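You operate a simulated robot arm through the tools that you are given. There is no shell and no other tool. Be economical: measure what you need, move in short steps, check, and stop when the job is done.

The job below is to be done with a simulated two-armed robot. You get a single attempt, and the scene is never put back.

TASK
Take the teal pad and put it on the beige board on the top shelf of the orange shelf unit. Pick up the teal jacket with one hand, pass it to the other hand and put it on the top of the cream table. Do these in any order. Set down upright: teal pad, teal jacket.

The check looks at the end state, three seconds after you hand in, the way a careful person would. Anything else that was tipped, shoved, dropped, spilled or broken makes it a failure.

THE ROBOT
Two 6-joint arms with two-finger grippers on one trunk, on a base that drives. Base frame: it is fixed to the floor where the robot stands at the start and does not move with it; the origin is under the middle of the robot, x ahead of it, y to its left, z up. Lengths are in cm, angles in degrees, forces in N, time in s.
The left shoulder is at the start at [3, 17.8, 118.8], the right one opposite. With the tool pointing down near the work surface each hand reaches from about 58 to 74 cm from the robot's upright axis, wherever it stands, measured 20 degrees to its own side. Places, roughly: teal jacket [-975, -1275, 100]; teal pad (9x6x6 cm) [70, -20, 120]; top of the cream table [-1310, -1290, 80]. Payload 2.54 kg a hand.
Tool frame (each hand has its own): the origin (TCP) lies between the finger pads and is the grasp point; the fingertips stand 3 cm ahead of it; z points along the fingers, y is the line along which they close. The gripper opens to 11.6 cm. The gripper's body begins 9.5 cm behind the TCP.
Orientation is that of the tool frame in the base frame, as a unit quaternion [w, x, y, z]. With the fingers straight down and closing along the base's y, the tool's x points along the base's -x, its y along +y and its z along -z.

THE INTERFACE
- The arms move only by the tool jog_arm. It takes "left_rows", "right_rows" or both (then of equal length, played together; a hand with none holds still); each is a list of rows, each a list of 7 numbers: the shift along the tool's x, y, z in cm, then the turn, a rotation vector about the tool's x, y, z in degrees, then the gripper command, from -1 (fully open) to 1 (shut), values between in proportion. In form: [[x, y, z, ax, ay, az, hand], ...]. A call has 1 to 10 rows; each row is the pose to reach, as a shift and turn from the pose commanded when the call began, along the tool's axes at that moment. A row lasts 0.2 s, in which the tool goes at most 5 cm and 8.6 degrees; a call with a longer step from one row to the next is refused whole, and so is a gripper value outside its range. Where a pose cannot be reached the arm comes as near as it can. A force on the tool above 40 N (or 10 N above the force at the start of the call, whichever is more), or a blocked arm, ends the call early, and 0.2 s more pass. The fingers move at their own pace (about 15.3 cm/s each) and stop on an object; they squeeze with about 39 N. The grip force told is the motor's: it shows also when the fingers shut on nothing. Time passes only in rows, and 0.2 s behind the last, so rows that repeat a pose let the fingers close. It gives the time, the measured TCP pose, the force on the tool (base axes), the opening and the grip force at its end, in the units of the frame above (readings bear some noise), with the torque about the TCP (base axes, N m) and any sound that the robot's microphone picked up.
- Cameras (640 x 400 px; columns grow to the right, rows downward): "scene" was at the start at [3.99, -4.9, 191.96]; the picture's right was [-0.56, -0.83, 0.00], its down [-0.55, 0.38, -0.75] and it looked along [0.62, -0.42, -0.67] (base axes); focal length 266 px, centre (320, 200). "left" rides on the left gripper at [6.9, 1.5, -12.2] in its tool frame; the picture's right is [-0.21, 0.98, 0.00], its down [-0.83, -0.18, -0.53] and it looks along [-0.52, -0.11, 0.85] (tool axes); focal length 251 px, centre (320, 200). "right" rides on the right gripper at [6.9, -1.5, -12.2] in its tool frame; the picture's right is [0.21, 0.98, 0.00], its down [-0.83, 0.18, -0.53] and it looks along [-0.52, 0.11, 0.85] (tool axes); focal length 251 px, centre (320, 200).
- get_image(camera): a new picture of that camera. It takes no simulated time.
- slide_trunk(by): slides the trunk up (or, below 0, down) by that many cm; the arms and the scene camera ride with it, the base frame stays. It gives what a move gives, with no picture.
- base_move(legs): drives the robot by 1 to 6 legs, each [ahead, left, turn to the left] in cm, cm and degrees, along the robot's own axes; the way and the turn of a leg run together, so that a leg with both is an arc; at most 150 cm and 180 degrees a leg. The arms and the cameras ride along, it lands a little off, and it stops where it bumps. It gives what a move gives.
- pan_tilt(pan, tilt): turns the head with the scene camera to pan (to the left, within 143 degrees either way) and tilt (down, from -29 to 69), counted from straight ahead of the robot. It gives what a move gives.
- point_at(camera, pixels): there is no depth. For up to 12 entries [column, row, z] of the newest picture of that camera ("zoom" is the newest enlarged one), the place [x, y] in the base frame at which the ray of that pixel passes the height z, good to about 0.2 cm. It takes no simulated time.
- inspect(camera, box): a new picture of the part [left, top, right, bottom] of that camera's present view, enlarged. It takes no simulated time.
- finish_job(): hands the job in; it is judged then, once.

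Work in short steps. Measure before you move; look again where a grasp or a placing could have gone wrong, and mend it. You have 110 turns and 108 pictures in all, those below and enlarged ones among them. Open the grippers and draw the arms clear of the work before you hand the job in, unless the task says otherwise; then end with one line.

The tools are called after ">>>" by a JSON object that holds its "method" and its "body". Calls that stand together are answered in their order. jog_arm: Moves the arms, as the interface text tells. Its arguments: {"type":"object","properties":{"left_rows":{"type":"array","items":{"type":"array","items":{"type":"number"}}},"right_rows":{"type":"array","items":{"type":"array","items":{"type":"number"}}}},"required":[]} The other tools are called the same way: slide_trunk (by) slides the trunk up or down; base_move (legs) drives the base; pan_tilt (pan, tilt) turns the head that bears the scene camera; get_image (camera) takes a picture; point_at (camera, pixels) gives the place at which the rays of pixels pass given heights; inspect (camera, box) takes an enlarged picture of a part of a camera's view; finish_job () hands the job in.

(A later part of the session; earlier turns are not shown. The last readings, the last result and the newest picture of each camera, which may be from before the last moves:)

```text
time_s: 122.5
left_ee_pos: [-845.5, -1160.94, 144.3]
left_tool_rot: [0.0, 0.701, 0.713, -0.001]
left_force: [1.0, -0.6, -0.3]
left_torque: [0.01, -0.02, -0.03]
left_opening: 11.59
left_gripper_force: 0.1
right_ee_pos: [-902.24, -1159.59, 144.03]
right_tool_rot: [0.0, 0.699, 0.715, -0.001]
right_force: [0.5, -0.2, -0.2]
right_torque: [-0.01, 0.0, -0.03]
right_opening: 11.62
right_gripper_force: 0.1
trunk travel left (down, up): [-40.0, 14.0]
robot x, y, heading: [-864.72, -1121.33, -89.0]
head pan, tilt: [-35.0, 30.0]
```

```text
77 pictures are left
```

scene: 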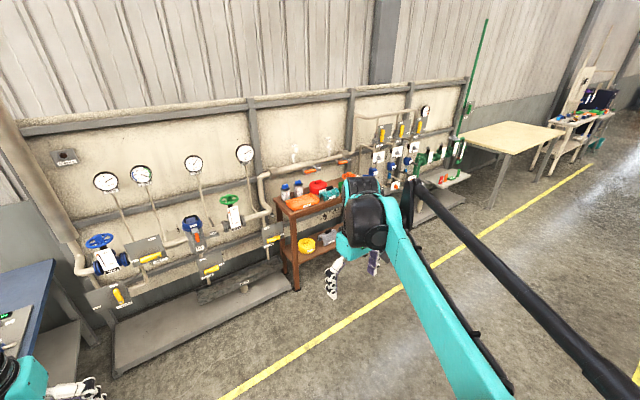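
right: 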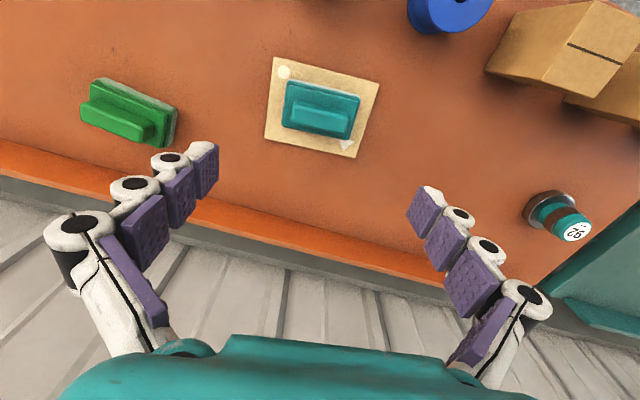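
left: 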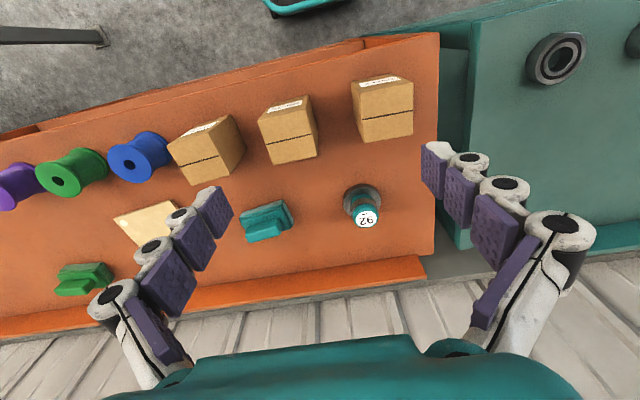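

The stand's front edge is at y≈-1250, and the cylinder is among neighbours. I move ahead 40 and strafe right to stand in front of it, then look with the head camera.

>>> {"method": "base_move", "body": {"legs": [[40, 0, -1], [0, -88, 0]]}}

>>> {"method": "pan_tilt", "body": {"pan": -12, "tilt": 40}}

>>> {"method": "get_image", "body": {"camera": "scene"}}

>>> {"method": "get_image", "body": {"camera": "right"}}

```text
time_s: 129.2
left_ee_pos: [-933.61, -1201.35, 144.1]
left_tool_rot: [0.0, 0.706, 0.708, -0.001]
left_force: [0.0, 0.9, -0.8]
left_torque: [-0.02, 0.01, 0.02]
left_opening: 11.58
left_gripper_force: 0.0
right_ee_pos: [-990.37, -1199.24, 144.06]
right_tool_rot: [0.0, 0.705, 0.709, 0.0]
right_force: [-0.5, 0.6, 0.6]
right_torque: [-0.02, -0.02, 0.02]
right_opening: 11.6
right_gripper_force: 0.0
trunk travel left (down, up): [-40.0, 14.0]
robot x, y, heading: [-951.93, -1161.46, -89.8]
head pan, tilt: [-35.0, 30.0]
```

```text
time_s: 130.1
left_ee_pos: [-933.66, -1201.45, 144.1]
left_tool_rot: [0.0, 0.707, 0.707, -0.002]
left_force: [-0.1, -0.3, -0.1]
left_torque: [-0.02, 0.0, 0.03]
left_opening: 11.6
left_gripper_force: 0.1
right_ee_pos: [-990.34, -1199.33, 143.94]
right_tool_rot: [0.001, 0.704, 0.71, 0.0]
right_force: [-0.3, -0.1, -0.4]
right_torque: [-0.01, 0.04, 0.01]
right_opening: 11.58
right_gripper_force: 0.1
trunk travel left (down, up): [-40.0, 14.0]
robot x, y, heading: [-952.11, -1161.5, -89.5]
head pan, tilt: [-12.0, 40.0]
```

```text
76 pictures are left
```

scene: 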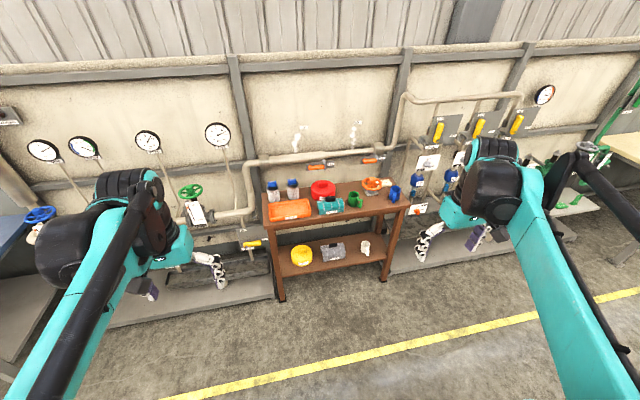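

```text
75 pictures are left
```

right: 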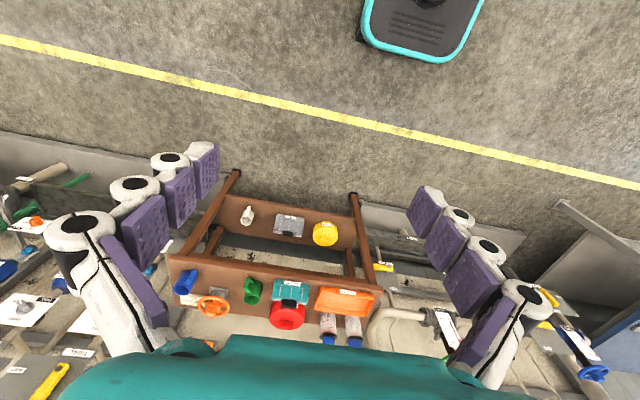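

Now a close look at the stand's top.

>>> {"method": "inspect", "body": {"camera": "scene", "box": [250, 160, 426, 270]}}

>>> {"method": "point_at", "body": {"camera": "scene", "pixels": [[330, 205, 98], [268, 222, 97], [408, 204, 97], [405, 182, 97], [262, 192, 97], [247, 245, 88], [245, 215, 110], [275, 300, 0], [392, 272, 10], [400, 98, 140]]}}

>>> {"method": "point_at", "body": {"camera": "right", "pixels": [[290, 292, 100], [170, 255, 97], [382, 285, 97], [430, 62, 10], [290, 282, 97]]}}

>>> {"method": "inspect", "body": {"camera": "right", "box": [160, 240, 400, 360]}}

```text
3.64 times, centred on (338, 215) of scene
```

zoom: 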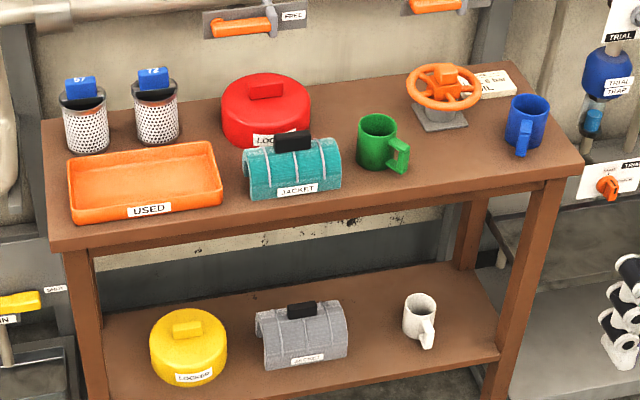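

```text
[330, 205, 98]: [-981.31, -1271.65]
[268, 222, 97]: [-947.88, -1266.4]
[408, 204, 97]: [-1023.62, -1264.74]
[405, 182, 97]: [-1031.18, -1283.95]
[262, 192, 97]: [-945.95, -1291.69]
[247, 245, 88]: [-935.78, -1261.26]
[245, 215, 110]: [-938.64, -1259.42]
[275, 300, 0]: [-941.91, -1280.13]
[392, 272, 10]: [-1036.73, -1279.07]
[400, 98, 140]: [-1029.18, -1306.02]
```

```text
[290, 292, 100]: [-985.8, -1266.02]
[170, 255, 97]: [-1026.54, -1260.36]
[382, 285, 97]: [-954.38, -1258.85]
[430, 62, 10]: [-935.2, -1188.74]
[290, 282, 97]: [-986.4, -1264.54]
```

```text
2.67 times, centred on (280, 300) of right
```

zoom: 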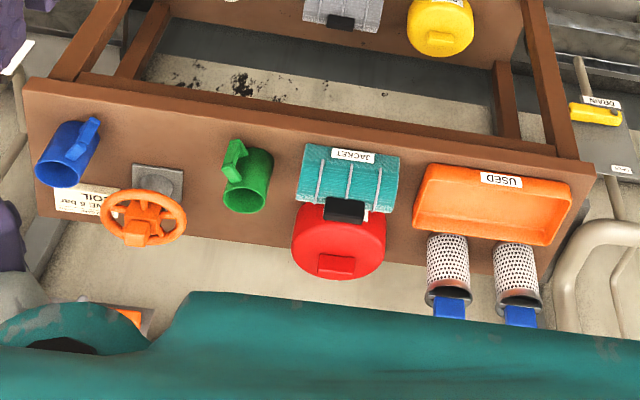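

I pin the stand's height by comparing both cameras for the front corners.

>>> {"method": "point_at", "body": {"camera": "scene", "pixels": [[410.2, 205.3, 90], [410.2, 205.3, 94], [410.2, 205.3, 98], [264.3, 226.8, 90], [264.3, 226.8, 94], [264.3, 226.8, 98]]}}

>>> {"method": "point_at", "body": {"camera": "zoom", "pixels": [[25, 92, 90], [25, 92, 94], [25, 92, 98], [594, 175, 90], [594, 175, 94], [594, 175, 98]]}}

```text
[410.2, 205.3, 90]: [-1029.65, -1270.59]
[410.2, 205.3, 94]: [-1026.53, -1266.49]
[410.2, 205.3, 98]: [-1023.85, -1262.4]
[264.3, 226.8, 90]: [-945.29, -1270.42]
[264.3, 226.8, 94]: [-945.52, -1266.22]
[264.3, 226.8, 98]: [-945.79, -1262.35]
```

```text
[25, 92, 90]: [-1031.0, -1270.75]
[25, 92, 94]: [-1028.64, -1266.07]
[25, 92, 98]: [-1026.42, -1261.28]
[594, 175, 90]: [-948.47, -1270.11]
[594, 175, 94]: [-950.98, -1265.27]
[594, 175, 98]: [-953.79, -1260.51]
```

The two views suggest the top is lower (~85–90). I check with the jacket's label, seen in both views.

>>> {"method": "point_at", "body": {"camera": "scene", "pixels": [[331.6, 212.2, 86], [331.6, 212.2, 90], [331.6, 212.2, 94], [331.6, 212.2, 98], [331, 198, 92], [331, 198, 96]]}}

>>> {"method": "point_at", "body": {"camera": "zoom", "pixels": [[353, 156, 86], [353, 156, 90], [353, 156, 94], [353, 156, 98], [345, 210, 92], [345, 210, 96]]}}

```text
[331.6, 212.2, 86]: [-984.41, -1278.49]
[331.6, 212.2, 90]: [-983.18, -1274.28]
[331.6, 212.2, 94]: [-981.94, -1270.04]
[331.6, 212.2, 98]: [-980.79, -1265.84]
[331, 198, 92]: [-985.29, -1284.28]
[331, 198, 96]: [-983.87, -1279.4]
```

```text
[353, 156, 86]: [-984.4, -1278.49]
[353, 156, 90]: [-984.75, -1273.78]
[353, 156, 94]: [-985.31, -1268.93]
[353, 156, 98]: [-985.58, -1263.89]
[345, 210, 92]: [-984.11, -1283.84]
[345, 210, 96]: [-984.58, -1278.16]
```

The label agrees at z=86, so the stand top is about 85 and the jacket centre near (-984.5,-1283). I move closer (ahead 45, right 11) and lower the trunk 25, then look with the wrist and head cameras.

>>> {"method": "base_move", "body": {"legs": [[45, -11, 0]]}}

>>> {"method": "slide_trunk", "body": {"by": -22}}

>>> {"method": "get_image", "body": {"camera": "right"}}

>>> {"method": "get_image", "body": {"camera": "scene"}}

```text
time_s: 132.9
left_ee_pos: [-944.74, -1246.29, 144.1]
left_tool_rot: [0.001, 0.708, 0.706, -0.002]
left_force: [0.2, 0.3, -0.5]
left_torque: [0.0, -0.01, 0.01]
left_opening: 11.61
left_gripper_force: 0.1
right_ee_pos: [-1001.53, -1243.92, 144.04]
right_tool_rot: [0.0, 0.706, 0.708, 0.0]
right_force: [0.9, -0.7, -0.2]
right_torque: [-0.01, -0.01, -0.03]
right_opening: 11.59
right_gripper_force: 0.0
trunk travel left (down, up): [-40.0, 14.0]
robot x, y, heading: [-963.04, -1206.27, -90.1]
head pan, tilt: [-12.0, 40.0]
```

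```text
time_s: 135.2
left_ee_pos: [-944.84, -1246.37, 122.07]
left_tool_rot: [0.0, 0.708, 0.707, -0.001]
left_force: [0.4, 0.7, 0.3]
left_torque: [0.03, -0.04, -0.02]
left_opening: 11.59
left_gripper_force: 0.1
right_ee_pos: [-1001.55, -1244.08, 121.95]
right_tool_rot: [0.0, 0.706, 0.708, 0.0]
right_force: [-0.7, -0.3, -1.2]
right_torque: [-0.02, -0.01, 0.01]
right_opening: 11.58
right_gripper_force: 0.1
trunk travel left (down, up): [-18.0, 36.0]
robot x, y, heading: [-963.07, -1206.31, -90.1]
head pan, tilt: [-12.0, 40.0]
```

```text
72 pictures are left
```

right: 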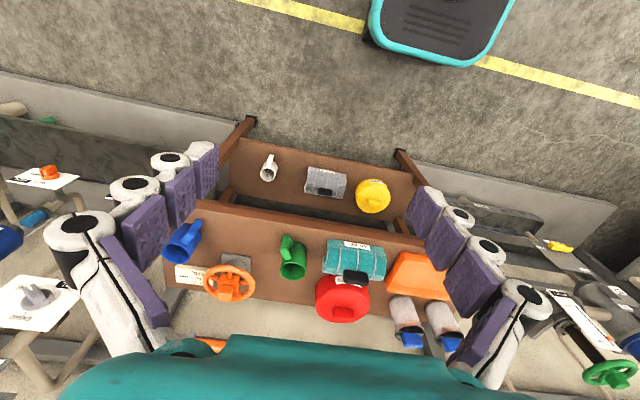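

```text
71 pictures are left
```

scene: 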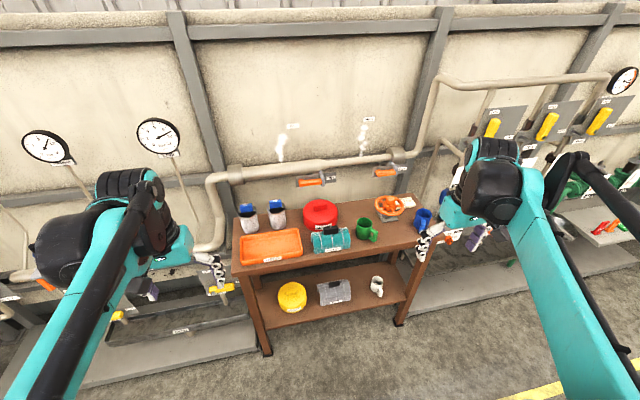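

Both views show the jacket. I enlarge it in each.

>>> {"method": "inspect", "body": {"camera": "right", "box": [270, 215, 430, 335]}}

>>> {"method": "point_at", "body": {"camera": "zoom", "pixels": [[220, 97, 85], [460, 133, 85], [350, 118, 86], [310, 220, 92.5], [390, 225, 92.5], [395, 245, 92], [280, 395, 92], [200, 220, 86]]}}

>>> {"method": "inspect", "body": {"camera": "scene", "box": [280, 180, 400, 260]}}

>>> {"method": "point_at", "body": {"camera": "zoom", "pixels": [[265, 360, 86], [175, 375, 85], [375, 340, 85], [225, 250, 92.5], [305, 240, 92.5]]}}

```text
3.33 times, centred on (350, 275) of right
```

zoom: 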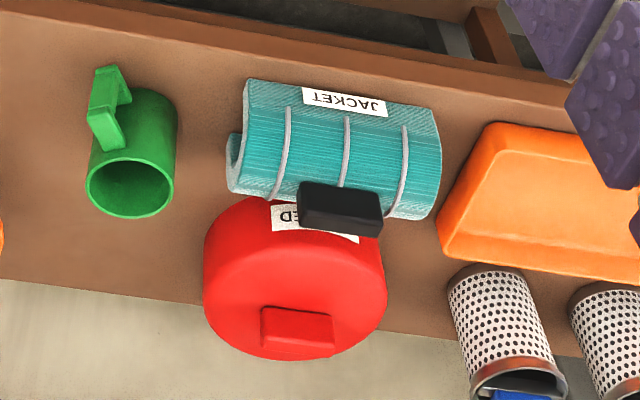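

```text
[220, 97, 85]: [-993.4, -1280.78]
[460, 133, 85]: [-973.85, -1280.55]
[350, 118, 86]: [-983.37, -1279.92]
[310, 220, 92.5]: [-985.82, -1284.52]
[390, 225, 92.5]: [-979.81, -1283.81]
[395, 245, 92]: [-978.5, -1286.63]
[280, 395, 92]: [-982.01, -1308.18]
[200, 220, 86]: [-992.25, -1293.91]
```

```text
5.00 times, centred on (340, 220) of scene
```

zoom: 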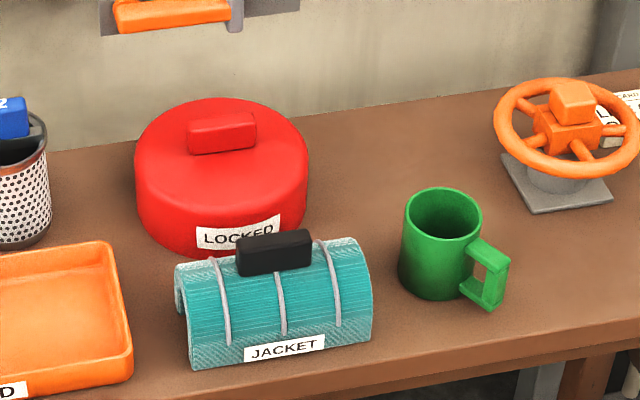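

```text
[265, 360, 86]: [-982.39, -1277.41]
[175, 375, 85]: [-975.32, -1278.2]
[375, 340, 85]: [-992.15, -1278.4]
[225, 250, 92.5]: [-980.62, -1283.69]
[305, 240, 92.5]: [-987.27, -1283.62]
```

The black handle on top is about 6 cm long (along x), 2 cm thick, centred near (-983.5,-1284,92). Plan: the right hand takes the handle's right half from above with fingers closing fore-aft, and the left later takes its left half from the side. I turn the right wrist -90° about its axis and raise the left hand.

>>> {"method": "jog_arm", "body": {"left_rows": [[0, 0, -2, 0, 0, 0, -1], [0, 0, -4, 0, 0, 0, -1], [0, 0, -6, 0, 0, 0, -1], [0, 0, -8, 0, 0, 0, -1], [0, 0, -10, 0, 0, 0, -1], [0, 0, -10, 0, 0, 0, -1]], "right_rows": [[0, 0, -1, 0, 0, -8, -1], [0, 0, -2, 0, 0, -16, -1], [0, 0, -3, 0, 0, -24, -1], [0, 0, -4, 0, 0, -32, -1], [0, 0, -4, 0, 0, -40, -1], [0, 0, -4, 0, 0, -45, -1]]}}

>>> {"method": "jog_arm", "body": {"right_rows": [[0, 0, 0, 0, 0, -8, -1], [0, 0, 0, 0, 0, -16, -1], [0, 0, 0, 0, 0, -24, -1], [0, 0, 0, 0, 0, -32, -1], [0, 0, 0, 0, 0, -40, -1], [0, 0, 0, 0, 0, -45, -1], [0, 0, 0, 0, 0, -45, -1]]}}

>>> {"method": "get_image", "body": {"camera": "scene"}}

```text
time_s: 136.6
left_ee_pos: [-944.8, -1246.31, 132.01]
left_tool_rot: [0.0, 0.708, 0.706, -0.001]
left_force: [-0.3, 0.0, 0.1]
left_torque: [0.0, 0.01, 0.04]
left_opening: 11.6
left_gripper_force: 0.1
right_ee_pos: [-1001.63, -1243.98, 126.02]
right_tool_rot: [-0.001, 0.381, 0.925, -0.001]
right_force: [0.5, 0.1, 0.0]
right_torque: [0.02, -0.02, 0.0]
right_opening: 11.6
right_gripper_force: 0.1
trunk travel left (down, up): [-18.0, 36.0]
robot x, y, heading: [-962.72, -1206.51, -90.2]
head pan, tilt: [-12.0, 40.0]
```

```text
time_s: 138.2
left_ee_pos: [-944.78, -1246.3, 132.19]
left_tool_rot: [0.0, 0.708, 0.706, -0.002]
left_force: [0.2, -0.5, -0.6]
left_torque: [-0.02, -0.02, 0.01]
left_opening: 11.58
left_gripper_force: 0.1
right_ee_pos: [-1001.58, -1243.88, 126.04]
right_tool_rot: [0.001, -0.003, 1.0, 0.0]
right_force: [0.3, 0.6, -0.1]
right_torque: [0.0, -0.02, 0.0]
right_opening: 11.58
right_gripper_force: 0.0
trunk travel left (down, up): [-18.0, 36.0]
robot x, y, heading: [-963.41, -1206.18, -90.1]
head pan, tilt: [-12.0, 40.0]
```

```text
68 pictures are left
```

scene: 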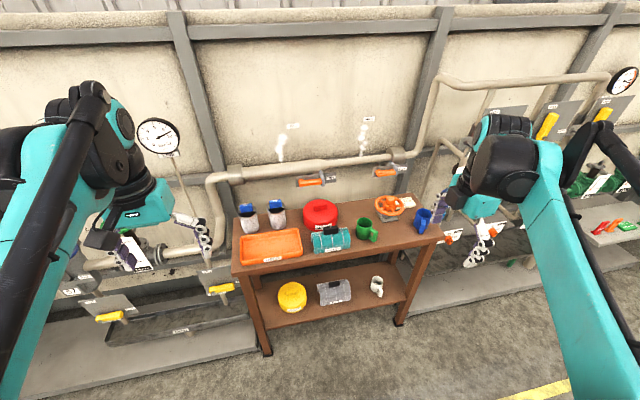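

Right tool axes now are -x, +y, down in base. I drive 15 ahead, then hover the right hand over the handle at z≈110.

>>> {"method": "base_move", "body": {"legs": [[15, 0, 0]]}}

>>> {"method": "jog_arm", "body": {"right_rows": [[-2, -3, 0, 0, 0, 0, -1], [-4, -6, 2, 0, 0, 0, -1], [-6, -9, 4, 0, 0, 0, -1], [-8, -12, 6, 0, 0, 0, -1], [-10, -15, 8, 0, 0, 0, -1], [-12, -18, 10, 0, 0, 0, -1], [-14, -21, 12, 0, 0, 0, -1], [-15.5, -23.5, 14, 0, 0, 0, -1], [-16.5, -25, 16, 0, 0, 0, -1], [-16.5, -25, 16, 0, 0, 0, -1]]}}

>>> {"method": "get_image", "body": {"camera": "right"}}

>>> {"method": "get_image", "body": {"camera": "scene"}}

```text
time_s: 139.6
left_ee_pos: [-944.79, -1261.63, 132.08]
left_tool_rot: [0.0, 0.708, 0.706, -0.001]
left_force: [0.7, 0.2, -0.8]
left_torque: [0.09, -0.02, 0.0]
left_opening: 11.62
left_gripper_force: 0.2
right_ee_pos: [-1001.38, -1259.25, 126.0]
right_tool_rot: [0.0, -0.002, 1.0, 0.001]
right_force: [-0.4, -0.6, 0.0]
right_torque: [0.08, 0.01, 0.0]
right_opening: 11.6
right_gripper_force: 0.0
trunk travel left (down, up): [-18.0, 36.0]
robot x, y, heading: [-962.64, -1221.16, -89.6]
head pan, tilt: [-12.0, 40.0]
```

```text
time_s: 141.8
left_ee_pos: [-944.9, -1261.25, 132.23]
left_tool_rot: [0.0, 0.708, 0.707, -0.001]
left_force: [0.5, 0.4, 0.0]
left_torque: [-0.03, -0.04, 0.0]
left_opening: 11.6
left_gripper_force: 0.1
right_ee_pos: [-984.82, -1284.05, 110.01]
right_tool_rot: [0.0, -0.001, 1.0, -0.001]
right_force: [-0.1, -0.2, -0.1]
right_torque: [0.02, 0.0, 0.0]
right_opening: 11.59
right_gripper_force: 0.0
trunk travel left (down, up): [-18.0, 36.0]
robot x, y, heading: [-962.93, -1221.51, -90.1]
head pan, tilt: [-12.0, 40.0]
```

```text
67 pictures are left
```

right: 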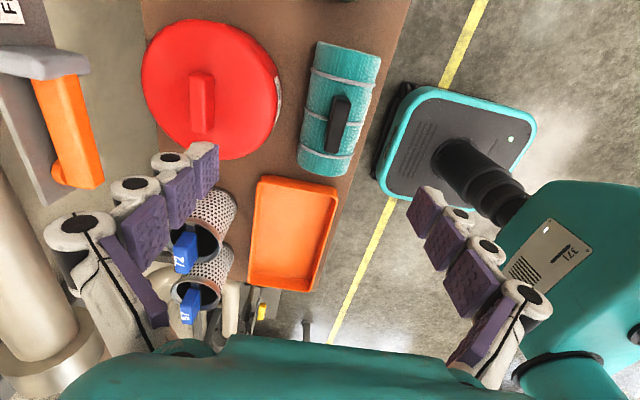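

```text
66 pictures are left
```

scene: 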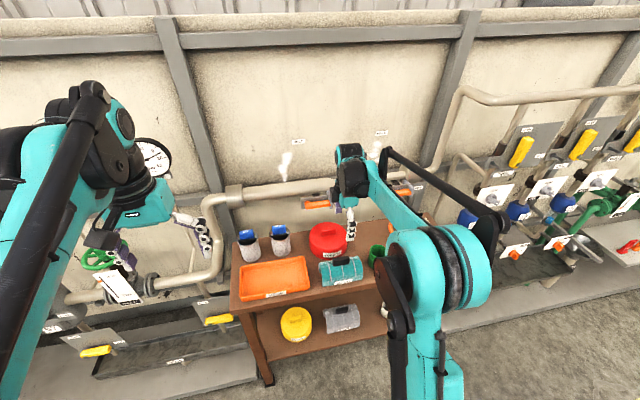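

The jacket is seen from above with its handle at (340,122). I enlarge to measure the handle and red lid, and check the pipe's distance.

>>> {"method": "inspect", "body": {"camera": "right", "box": [260, 25, 420, 185]}}

>>> {"method": "point_at", "body": {"camera": "right", "pixels": [[341, 97, 93], [336, 152, 93], [341, 97, 91], [336, 152, 91], [104, 180, 105], [92, 78, 105], [75, 300, 105], [279, 85, 93], [220, 45, 93]]}}

```text
2.50 times, centred on (340, 105) of right
```

zoom: 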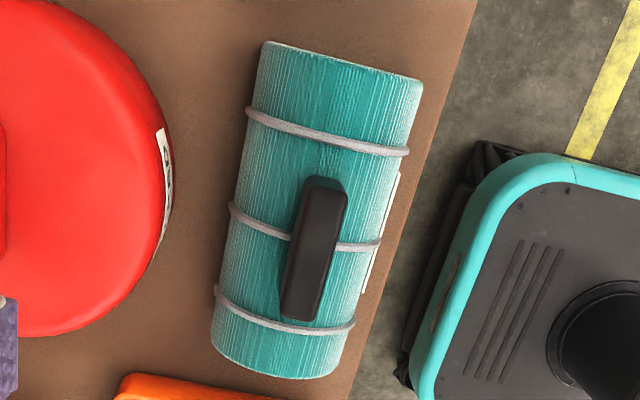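

```text
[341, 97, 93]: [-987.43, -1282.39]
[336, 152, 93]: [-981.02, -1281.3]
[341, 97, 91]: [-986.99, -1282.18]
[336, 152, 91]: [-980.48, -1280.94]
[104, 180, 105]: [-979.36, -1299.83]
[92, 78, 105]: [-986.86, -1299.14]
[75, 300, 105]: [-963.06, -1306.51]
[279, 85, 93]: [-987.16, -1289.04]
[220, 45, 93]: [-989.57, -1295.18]
```

I compute handle and body outline points exactly from the zoom.

>>> {"method": "point_at", "body": {"camera": "zoom", "pixels": [[326, 184, 94], [303, 316, 94], [303, 250, 94], [350, 260, 94], [345, 66, 91], [275, 368, 91], [400, 175, 86], [362, 292, 86], [265, 42, 87], [212, 348, 87], [421, 80, 87], [335, 378, 87]]}}

```text
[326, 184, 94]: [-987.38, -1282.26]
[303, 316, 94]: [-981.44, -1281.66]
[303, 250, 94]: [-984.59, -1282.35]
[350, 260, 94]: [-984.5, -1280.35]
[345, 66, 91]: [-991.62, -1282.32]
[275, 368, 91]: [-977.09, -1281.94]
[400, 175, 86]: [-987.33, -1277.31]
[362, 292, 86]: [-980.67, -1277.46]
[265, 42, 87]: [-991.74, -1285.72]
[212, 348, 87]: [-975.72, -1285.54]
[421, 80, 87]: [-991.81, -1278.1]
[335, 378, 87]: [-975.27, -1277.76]
```

Body: x -991.8…-975.4, y -1277.7…-1286, yaw ≈0; handle centre (-984.4,-1281.9), top ≈94. I align to (-986.2,-1281.9) with opening ≈5.6 and go down to TCP 98 for a check.

>>> {"method": "jog_arm", "body": {"right_rows": [[0.7, 1, 1, 0, 0, 0, -0.5], [1.4, 2.15, 3, 0, 0, 0, 0], [1.4, 2.15, 6, 0, 0, 0, 0], [1.4, 2.15, 9, 0, 0, 0, 0], [1.4, 2.15, 11, 0, 0, 0, 0], [1.4, 2.15, 12, 0, 0, 0, 0], [1.4, 2.15, 12, 0, 0, 0, 0]]}}

>>> {"method": "get_image", "body": {"camera": "right"}}

>>> {"method": "inspect", "body": {"camera": "scene", "box": [290, 200, 410, 300]}}

```text
time_s: 143.4
left_ee_pos: [-944.71, -1261.31, 132.04]
left_tool_rot: [0.0, 0.708, 0.706, -0.001]
left_force: [0.5, 0.3, -0.3]
left_torque: [0.02, -0.01, -0.03]
left_opening: 11.62
left_gripper_force: 0.0
right_ee_pos: [-986.53, -1281.87, 98.09]
right_tool_rot: [0.0, -0.003, 1.0, 0.0]
right_force: [0.9, -0.1, -0.9]
right_torque: [-0.03, -0.02, -0.03]
right_opening: 5.77
right_gripper_force: 0.1
trunk travel left (down, up): [-18.0, 36.0]
robot x, y, heading: [-962.9, -1221.41, -89.9]
head pan, tilt: [-12.0, 40.0]
```

```text
64 pictures are left
```

right: 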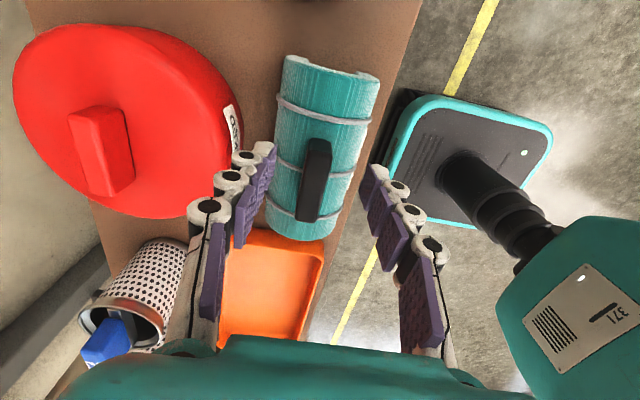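

```text
4.00 times, centred on (350, 250) of scene
```

zoom: 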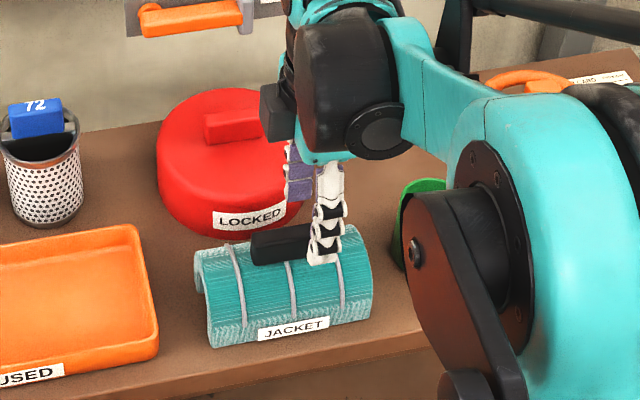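

Fingertips straddle the handle's right half. I lower to TCP ≈95 and check for contact before closing.

>>> {"method": "jog_arm", "body": {"right_rows": [[0, 0, 1.5, 0, 0, 0, 0], [0, 0, 2.5, 0, 0, 0, 0], [0, 0, 3.1, 0, 0, 0, 0], [0, 0, 3.1, 0, 0, 0, 0]]}}

>>> {"method": "inspect", "body": {"camera": "scene", "box": [310, 220, 400, 295]}}

>>> {"method": "inspect", "body": {"camera": "right", "box": [220, 40, 420, 260]}}

```text
time_s: 144.4
left_ee_pos: [-944.77, -1261.43, 132.25]
left_tool_rot: [-0.001, 0.708, 0.706, -0.001]
left_force: [0.3, 0.7, -0.5]
left_torque: [0.01, -0.05, -0.01]
left_opening: 11.61
left_gripper_force: 0.0
right_ee_pos: [-986.47, -1281.88, 95.03]
right_tool_rot: [0.0, -0.001, 1.0, 0.001]
right_force: [0.1, -1.3, 0.2]
right_torque: [-0.01, 0.02, -0.03]
right_opening: 5.81
right_gripper_force: 0.1
trunk travel left (down, up): [-18.0, 36.0]
robot x, y, heading: [-963.06, -1221.45, -90.0]
head pan, tilt: [-12.0, 40.0]
```

```text
5.33 times, centred on (355, 258) of scene
```

zoom: 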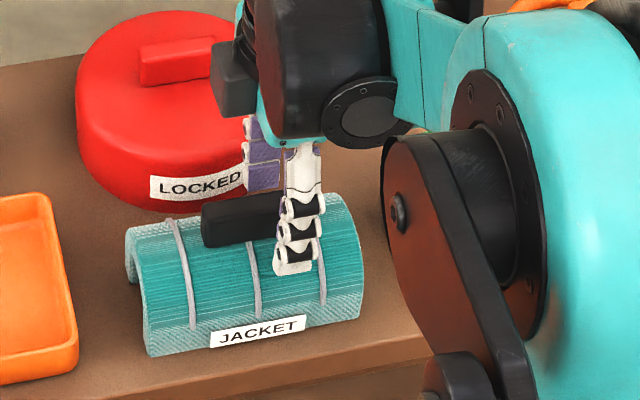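

```text
1.82 times, centred on (320, 150) of right
```

zoom: 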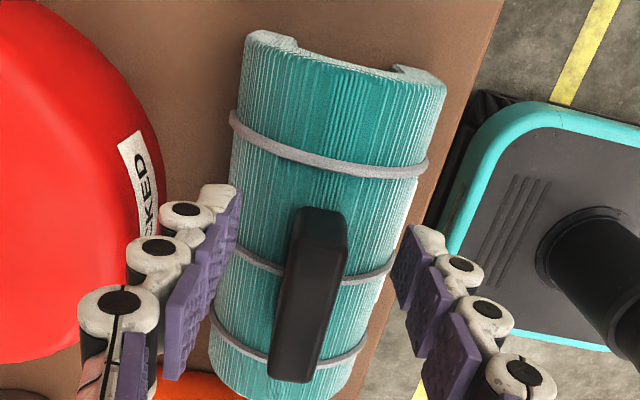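

The fingers line up almost at the handle's right end, so I shift 0.7 toward its middle and close.

>>> {"method": "jog_arm", "body": {"right_rows": [[-0.7, 0, 0, 0, 0, 0, 0], [-0.7, 0, 0, 0, 0, 0, 0.4], [-0.7, 0, 0, 0, 0, 0, 0.7], [-0.7, 0, 0, 0, 0, 0, 1], [-0.7, 0, 0, 0, 0, 0, 1], [-0.7, 0, 0, 0, 0, 0, 1]]}}

>>> {"method": "inspect", "body": {"camera": "right", "box": [220, 40, 420, 260]}}

```text
time_s: 145.8
left_ee_pos: [-944.69, -1261.55, 132.09]
left_tool_rot: [0.0, 0.708, 0.706, -0.002]
left_force: [0.1, 0.3, -0.9]
left_torque: [0.01, 0.04, 0.02]
left_opening: 11.58
left_gripper_force: 0.2
right_ee_pos: [-985.62, -1281.85, 94.99]
right_tool_rot: [0.0, -0.003, 1.0, 0.0]
right_force: [-1.0, 0.5, -0.6]
right_torque: [0.03, 0.02, 0.02]
right_opening: 1.7
right_gripper_force: 38.8
trunk travel left (down, up): [-18.0, 36.0]
robot x, y, heading: [-963.09, -1221.26, -90.2]
head pan, tilt: [-12.0, 40.0]
```

```text
1.82 times, centred on (320, 150) of right
```

zoom: 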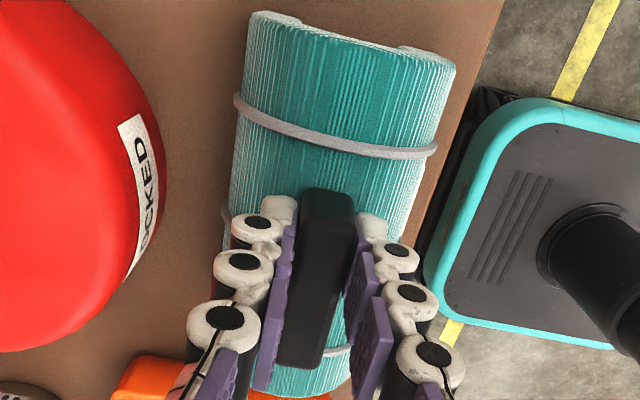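

Handle gripped (1.7 cm, 39 N). I lift slowly and check it hangs level.

>>> {"method": "jog_arm", "body": {"right_rows": [[0, 0, -0.5, 0, 0, 0, 1], [0, 0, -1.5, 0, 0, 0, 1], [0, 0, -3, 0, 0, 0, 1], [0, 0, -5, 0, 0, 0, 1], [0, 0, -8, 0, 0, 0, 1], [0, 0, -11, 0, 0, 0, 1], [0, 0, -14, 0, 0, 0, 1], [0, 0, -17, 0, 0, 0, 1], [0, 0, -19, 0, 0, 0, 1], [0, 0, -19, 0, 0, 0, 1]]}}

>>> {"method": "get_image", "body": {"camera": "scene"}}

>>> {"method": "inspect", "body": {"camera": "right", "box": [220, 40, 420, 260]}}

```text
time_s: 148.0
left_ee_pos: [-944.86, -1261.49, 132.07]
left_tool_rot: [0.0, 0.708, 0.706, -0.001]
left_force: [-0.7, 0.0, 0.1]
left_torque: [0.04, -0.01, -0.01]
left_opening: 11.59
left_gripper_force: 0.0
right_ee_pos: [-985.66, -1281.96, 113.95]
right_tool_rot: [0.0, -0.003, 1.0, 0.0]
right_force: [0.0, 0.3, -1.3]
right_torque: [0.01, 0.01, 0.0]
right_opening: 1.72
right_gripper_force: 38.5
trunk travel left (down, up): [-18.0, 36.0]
robot x, y, heading: [-963.25, -1221.07, -90.2]
head pan, tilt: [-12.0, 40.0]
```

```text
59 pictures are left
```

scene: 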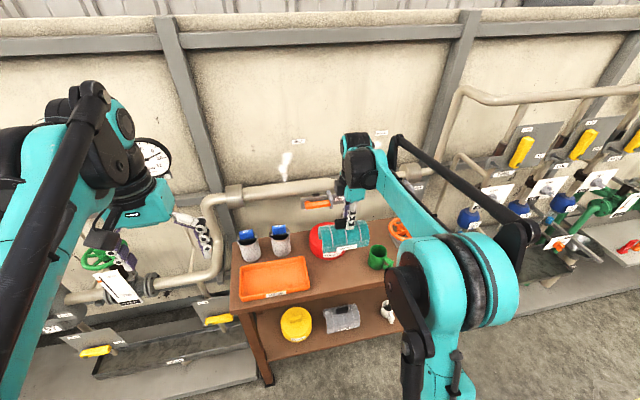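

```text
1.82 times, centred on (320, 150) of right
```

zoom: 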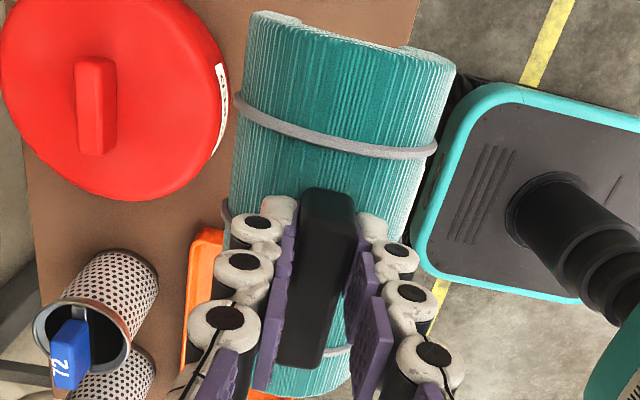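

The jacket hangs level and firm. I back off 60 cm to do the handover in the free aisle.

>>> {"method": "base_move", "body": {"legs": [[-60, 0, 0]]}}

>>> {"method": "jog_arm", "body": {"left_rows": [[0, 0, 0, 0, 0, -8, -1], [0, 0, 0, 0, 0, -16, -1], [0, 0, 0, 0, 0, -24, -1], [0, 0, 0, 0, 0, -32, -1], [0, 0, 0, 0, 0, -40, -1], [0, 0, 0, 0, 0, -48, -1], [0, 0, 0, 0, 0, -48, -1]]}}

>>> {"method": "jog_arm", "body": {"left_rows": [[0, 0, 0, 0, 0, -8, -1], [0, 0, 0, 0, 0, -16, -1], [0, 0, 0, 0, 0, -24, -1], [0, 0, 0, 0, 0, -32, -1], [0, 0, 0, 0, 0, -42, -1], [0, 0, 0, 0, 0, -42, -1]]}}

```text
time_s: 151.4
left_ee_pos: [-944.76, -1201.59, 132.34]
left_tool_rot: [0.0, 0.708, 0.707, -0.002]
left_force: [0.2, 0.1, 0.4]
left_torque: [-0.02, 0.0, -0.03]
left_opening: 11.61
left_gripper_force: 0.0
right_ee_pos: [-985.55, -1222.15, 113.92]
right_tool_rot: [0.0, -0.002, 1.0, 0.0]
right_force: [0.5, 1.1, -2.4]
right_torque: [-0.02, 0.0, 0.01]
right_opening: 1.7
right_gripper_force: 38.5
trunk travel left (down, up): [-18.0, 36.0]
robot x, y, heading: [-962.81, -1161.42, -90.1]
head pan, tilt: [-12.0, 40.0]
```

```text
time_s: 153.0
left_ee_pos: [-944.76, -1201.81, 132.12]
left_tool_rot: [-0.001, 0.359, 0.933, 0.0]
left_force: [0.4, -0.7, -0.4]
left_torque: [0.0, -0.02, 0.03]
left_opening: 11.59
left_gripper_force: 0.1
right_ee_pos: [-985.6, -1222.08, 113.88]
right_tool_rot: [0.0, -0.002, 1.0, 0.0]
right_force: [0.6, 0.3, -1.1]
right_torque: [0.0, 0.02, 0.03]
right_opening: 1.72
right_gripper_force: 38.4
trunk travel left (down, up): [-18.0, 36.0]
robot x, y, heading: [-962.79, -1161.39, -90.1]
head pan, tilt: [-12.0, 40.0]
```

```text
refused: row 5 steps farther than a row can; nothing moved
```

Last call refused (10° step), so I redo it in smaller steps.

>>> {"method": "jog_arm", "body": {"left_rows": [[0, 0, 0, 0, 0, -8, -1], [0, 0, 0, 0, 0, -16, -1], [0, 0, 0, 0, 0, -24, -1], [0, 0, 0, 0, 0, -32, -1], [0, 0, 0, 0, 0, -39, -1], [0, 0, 0, 0, 0, -42, -1]]}}

>>> {"method": "get_image", "body": {"camera": "scene"}}

```text
time_s: 154.4
left_ee_pos: [-944.71, -1201.74, 132.0]
left_tool_rot: [-0.001, 0.0, 1.0, -0.001]
left_force: [0.5, 0.0, 0.4]
left_torque: [0.01, 0.02, 0.02]
left_opening: 11.59
left_gripper_force: 0.1
right_ee_pos: [-985.51, -1222.14, 113.92]
right_tool_rot: [0.0, -0.001, 1.0, 0.001]
right_force: [-0.9, 0.2, -1.9]
right_torque: [0.02, 0.0, 0.05]
right_opening: 1.72
right_gripper_force: 38.9
trunk travel left (down, up): [-18.0, 36.0]
robot x, y, heading: [-962.88, -1161.25, -90.0]
head pan, tilt: [-12.0, 40.0]
```

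```text
57 pictures are left
```

scene: 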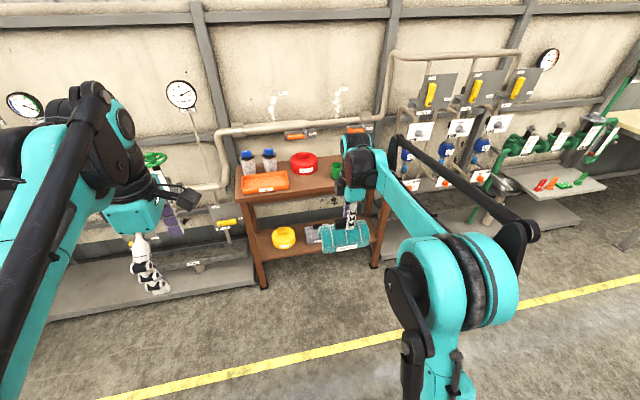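

Left tool axes are now (-x, +y, down). I tilt it +90° about its y so the fingers point to the robot's right, in two calls, and shift it a bit forward.

>>> {"method": "jog_arm", "body": {"left_rows": [[0, -1, 0, 0, 8, 0, -1], [0, -2, 0, 0, 16, 0, -1], [0, -3, 0, 0, 24, 0, -1], [0, -4, 0, 0, 32, 0, -1], [0, -5, 0, 0, 40, 0, -1], [0, -6, 0, 0, 48, 0, -1], [0, -7, 0, 0, 56, 0, -1], [0, -8, 0, 0, 64, 0, -1], [0, -8, 0, 0, 64, 0, -1]]}}

>>> {"method": "get_image", "body": {"camera": "scene"}}

```text
time_s: 156.4
left_ee_pos: [-944.81, -1209.69, 132.06]
left_tool_rot: [-0.53, 0.002, 0.848, 0.0]
left_force: [-0.2, 1.0, -0.6]
left_torque: [-0.01, -0.02, 0.0]
left_opening: 11.62
left_gripper_force: 0.0
right_ee_pos: [-985.65, -1222.11, 113.89]
right_tool_rot: [0.0, -0.002, 1.0, 0.0]
right_force: [0.6, 0.0, -1.7]
right_torque: [0.0, 0.0, 0.0]
right_opening: 1.72
right_gripper_force: 38.9
trunk travel left (down, up): [-18.0, 36.0]
robot x, y, heading: [-963.38, -1161.92, -90.2]
head pan, tilt: [-12.0, 40.0]
```

```text
56 pictures are left
```

scene: 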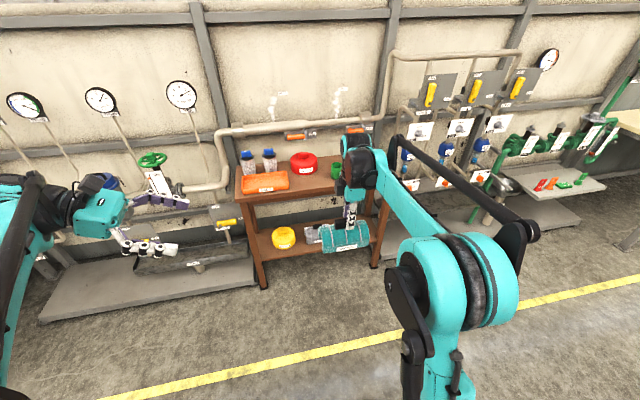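

The left hand is tilted 64° cleanly. I add 24° more and bring it to an approach point at about (-966,-1222,118), left of the handle, opening half.

>>> {"method": "jog_arm", "body": {"left_rows": [[-0.4, -1.5, 3, 0, 4, 0, -0.8], [-0.8, -3, 6, 0, 8, 0, -0.6], [-1.2, -4.6, 9.3, 0, 12, 0, -0.4], [-1.7, -6.2, 12.6, 0, 16, 0, -0.2], [-2.1, -7.8, 15.8, 0, 20, 0, 0], [-2.5, -9.4, 19, 0, 24, 0, 0], [-2.9, -11, 22.2, 0, 24, 0, 0], [-3.3, -12.4, 25.2, 0, 24, 0, 0], [-3.3, -12.4, 25.2, 0, 24, 0, 0]]}}

>>> {"method": "get_image", "body": {"camera": "scene"}}

>>> {"method": "get_image", "body": {"camera": "left"}}

>>> {"method": "get_image", "body": {"camera": "right"}}

```text
time_s: 158.4
left_ee_pos: [-966.02, -1222.0, 118.17]
left_tool_rot: [-0.695, 0.001, 0.719, -0.001]
left_force: [0.0, -0.9, 0.0]
left_torque: [0.0, 0.01, 0.03]
left_opening: 5.79
left_gripper_force: 0.0
right_ee_pos: [-985.53, -1222.03, 113.9]
right_tool_rot: [0.0, -0.001, 1.0, -0.001]
right_force: [0.0, -0.2, -1.5]
right_torque: [-0.03, 0.0, 0.0]
right_opening: 1.73
right_gripper_force: 39.2
trunk travel left (down, up): [-18.0, 36.0]
robot x, y, heading: [-962.92, -1161.39, -90.1]
head pan, tilt: [-12.0, 40.0]
```

```text
55 pictures are left
```

scene: 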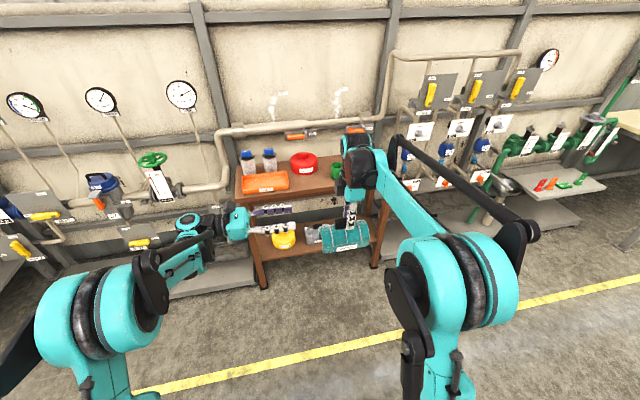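

```text
54 pictures are left
```

left: 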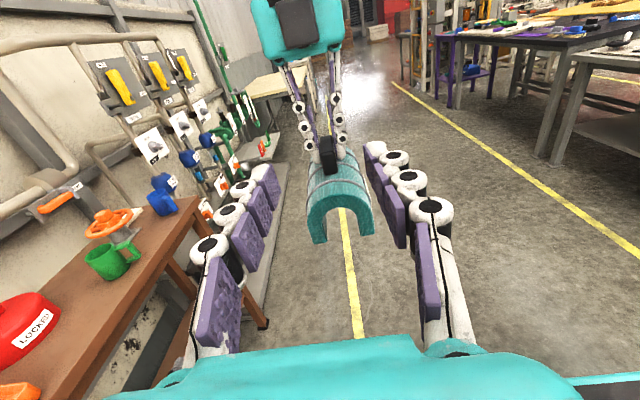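

```text
53 pictures are left
```

right: 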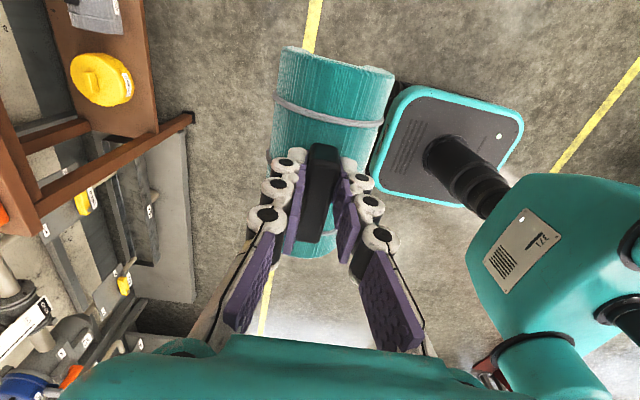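

The handle end and the jacket's arch show in the left view at about (328,152). I enlarge to read the handle's top and bottom heights there.

>>> {"method": "inspect", "body": {"camera": "left", "box": [270, 110, 390, 250]}}

```text
2.86 times, centred on (330, 180) of left
```

zoom: 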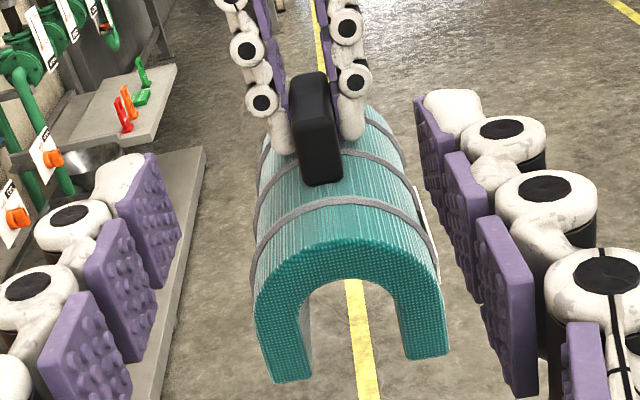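

I test the heights along these rays: handle top (318,112) and foot (320,184) at x≈-981.4, ridge (340,240) and feet at x≈-975.3.

>>> {"method": "point_at", "body": {"camera": "zoom", "pixels": [[318, 112, 112], [318, 112, 113], [318, 112, 114], [320, 184, 109.5], [320, 184, 110.5], [320, 184, 111.5], [340, 240, 109], [340, 240, 110], [340, 240, 111], [290, 380, 103], [290, 380, 104], [290, 380, 105]]}}

```text
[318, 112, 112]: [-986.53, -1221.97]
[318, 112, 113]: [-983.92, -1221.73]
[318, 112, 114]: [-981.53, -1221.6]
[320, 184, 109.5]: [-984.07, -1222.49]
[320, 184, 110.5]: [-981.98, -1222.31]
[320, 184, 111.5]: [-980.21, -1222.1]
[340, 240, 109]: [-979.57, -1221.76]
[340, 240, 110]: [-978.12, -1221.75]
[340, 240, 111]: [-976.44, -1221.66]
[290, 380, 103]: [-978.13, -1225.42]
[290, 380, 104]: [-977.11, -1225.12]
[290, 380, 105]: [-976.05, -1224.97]
```

Ridge ≈111, handle top ≈114, feet ≈105. I lower the left hand to z≈112.7 and advance so its tips straddle the handle's left half, with a check before the last part.

>>> {"method": "jog_arm", "body": {"left_rows": [[-2.5, 0, 0, 0, 0, 0, 0], [-5.0, 0, 1, 0, 0, 0, 0], [-5.0, 0, 4, 0, 0, 0, 0], [-5.0, 0, 7, 0, 0, 0, 0], [-5.0, 0, 9, 0, 0, 0, 0], [-5.0, 0, 10, 0, 0, 0, 0], [-5.0, 0, 10, 0, 0, 0, 0]]}}

>>> {"method": "inspect", "body": {"camera": "left", "box": [210, 90, 450, 240]}}

>>> {"method": "get_image", "body": {"camera": "right"}}

```text
time_s: 160.0
left_ee_pos: [-975.79, -1222.07, 112.76]
left_tool_rot: [-0.695, 0.001, 0.719, 0.0]
left_force: [0.0, -0.2, 0.2]
left_torque: [0.03, 0.03, -0.02]
left_opening: 5.78
left_gripper_force: 0.0
right_ee_pos: [-985.58, -1222.05, 113.79]
right_tool_rot: [-0.001, -0.002, 1.0, 0.0]
right_force: [-0.2, 0.4, -2.5]
right_torque: [0.01, -0.01, 0.02]
right_opening: 1.69
right_gripper_force: 38.7
trunk travel left (down, up): [-18.0, 36.0]
robot x, y, heading: [-962.98, -1161.24, -89.9]
head pan, tilt: [-12.0, 40.0]
```

```text
2.67 times, centred on (330, 165) of left
```

zoom: 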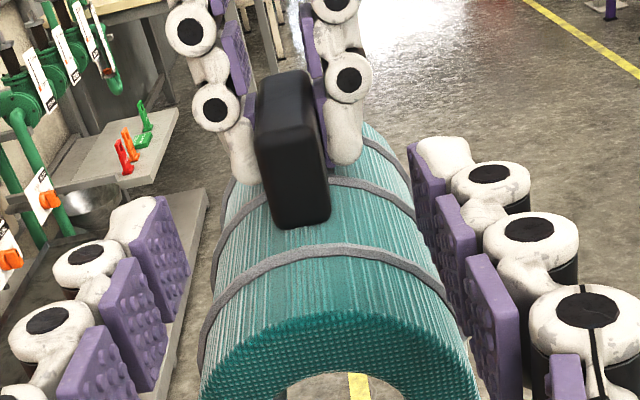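

```text
50 pictures are left
```

right: 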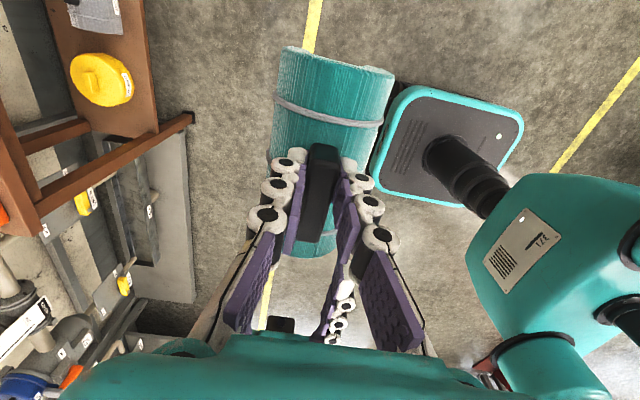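

The handle is centred between the left fingertips. I advance 4.6 more and close gently.

>>> {"method": "jog_arm", "body": {"left_rows": [[0.1, 0, 2, 0, 0, 0, 0], [0.1, 0, 4, 0, 0, 0, 0], [0.1, 0, 4.6, 0, 0, 0, 0], [0.1, 0, 4.6, 0, 0, 0, 0.3], [0.1, 0, 4.6, 0, 0, 0, 0.6], [0.1, 0, 4.6, 0, 0, 0, 1], [0.1, 0, 4.6, 0, 0, 0, 1], [0.1, 0, 4.6, 0, 0, 0, 1]]}}

>>> {"method": "inspect", "body": {"camera": "left", "box": [210, 90, 450, 240]}}

>>> {"method": "inspect", "body": {"camera": "scene", "box": [270, 170, 420, 270]}}

```text
time_s: 161.8
left_ee_pos: [-980.6, -1221.98, 112.83]
left_tool_rot: [-0.696, 0.0, 0.718, -0.001]
left_force: [-1.7, -5.1, -1.0]
left_torque: [-0.01, 0.02, 0.2]
left_opening: 1.71
left_gripper_force: 39.2
right_ee_pos: [-985.65, -1222.13, 113.91]
right_tool_rot: [0.001, -0.001, 1.0, 0.001]
right_force: [1.5, 4.9, -1.3]
right_torque: [0.06, -0.02, 0.04]
right_opening: 1.7
right_gripper_force: 38.9
trunk travel left (down, up): [-18.0, 36.0]
robot x, y, heading: [-962.97, -1161.24, -90.2]
head pan, tilt: [-12.0, 40.0]
```

```text
2.67 times, centred on (330, 165) of left
```

zoom: 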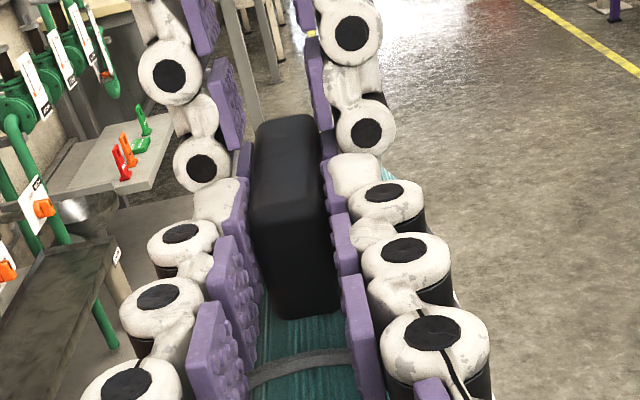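

```text
4.00 times, centred on (345, 220) of scene
```

zoom: 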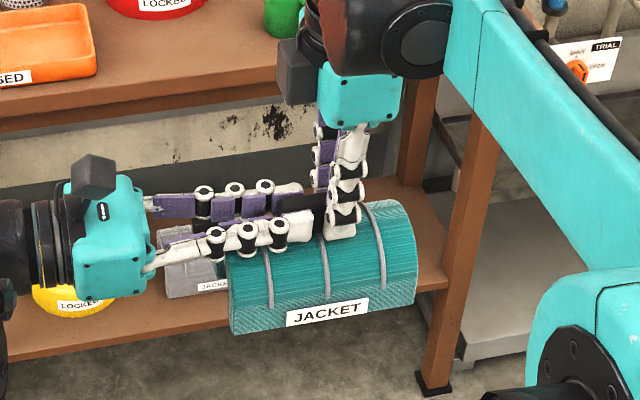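

Both hands grip the handle firmly. I open the right hand and raise it straight away.

>>> {"method": "jog_arm", "body": {"left_rows": [[0, 0, 0, 0, 0, 0, 1], [0, 0, 0, 0, 0, 0, 1], [0, 0, 0, 0, 0, 0, 1], [0, 0, 0, 0, 0, 0, 1], [0, 0, 0, 0, 0, 0, 1], [0, 0, 0, 0, 0, 0, 1], [0, 0, 0, 0, 0, 0, 1], [0, 0, 0, 0, 0, 0, 1]], "right_rows": [[0, 0, 0, 0, 0, 0, 0.6], [0, 0, 0, 0, 0, 0, 0.2], [0, 0, 0, 0, 0, 0, 0], [0, 0, -2, 0, 0, 0, 0], [0, 0, -5, 0, 0, 0, 0], [0, 0, -9, 0, 0, 0, 0], [2, 0, -13, 0, 0, 0, 0], [5, 0, -17, 0, 0, 0, 0]]}}

>>> {"method": "get_image", "body": {"camera": "scene"}}

>>> {"method": "inspect", "body": {"camera": "left", "box": [210, 90, 450, 240]}}

```text
time_s: 163.6
left_ee_pos: [-980.51, -1222.06, 112.77]
left_tool_rot: [-0.695, 0.001, 0.719, 0.0]
left_force: [-0.3, 0.4, 0.5]
left_torque: [0.03, -0.05, 0.01]
left_opening: 1.71
left_gripper_force: 38.6
right_ee_pos: [-990.72, -1222.17, 130.93]
right_tool_rot: [0.001, -0.002, 1.0, -0.001]
right_force: [-0.5, -0.3, -0.5]
right_torque: [0.0, -0.03, 0.01]
right_opening: 5.8
right_gripper_force: 0.0
trunk travel left (down, up): [-18.0, 36.0]
robot x, y, heading: [-962.9, -1161.7, -90.0]
head pan, tilt: [-12.0, 40.0]
```

```text
47 pictures are left
```

scene: 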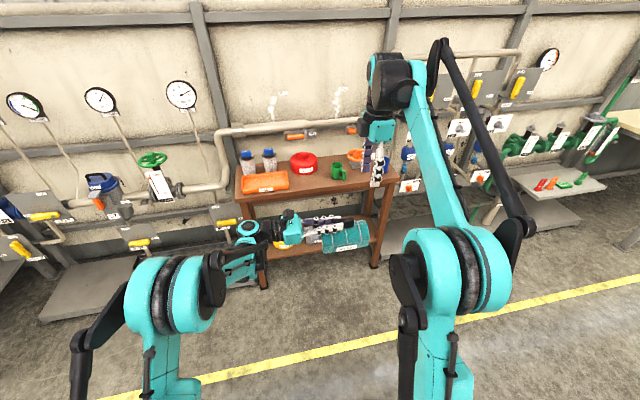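

```text
2.67 times, centred on (330, 165) of left
```

zoom: 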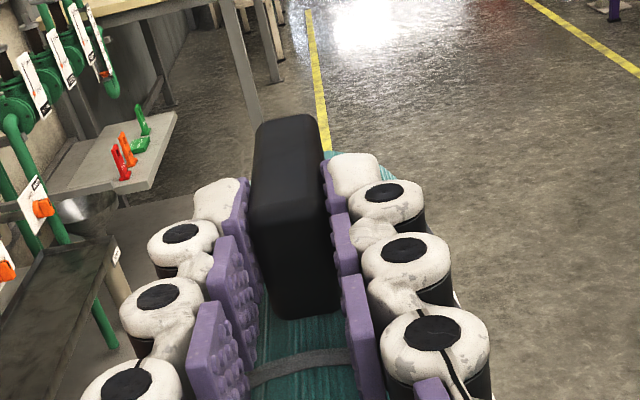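

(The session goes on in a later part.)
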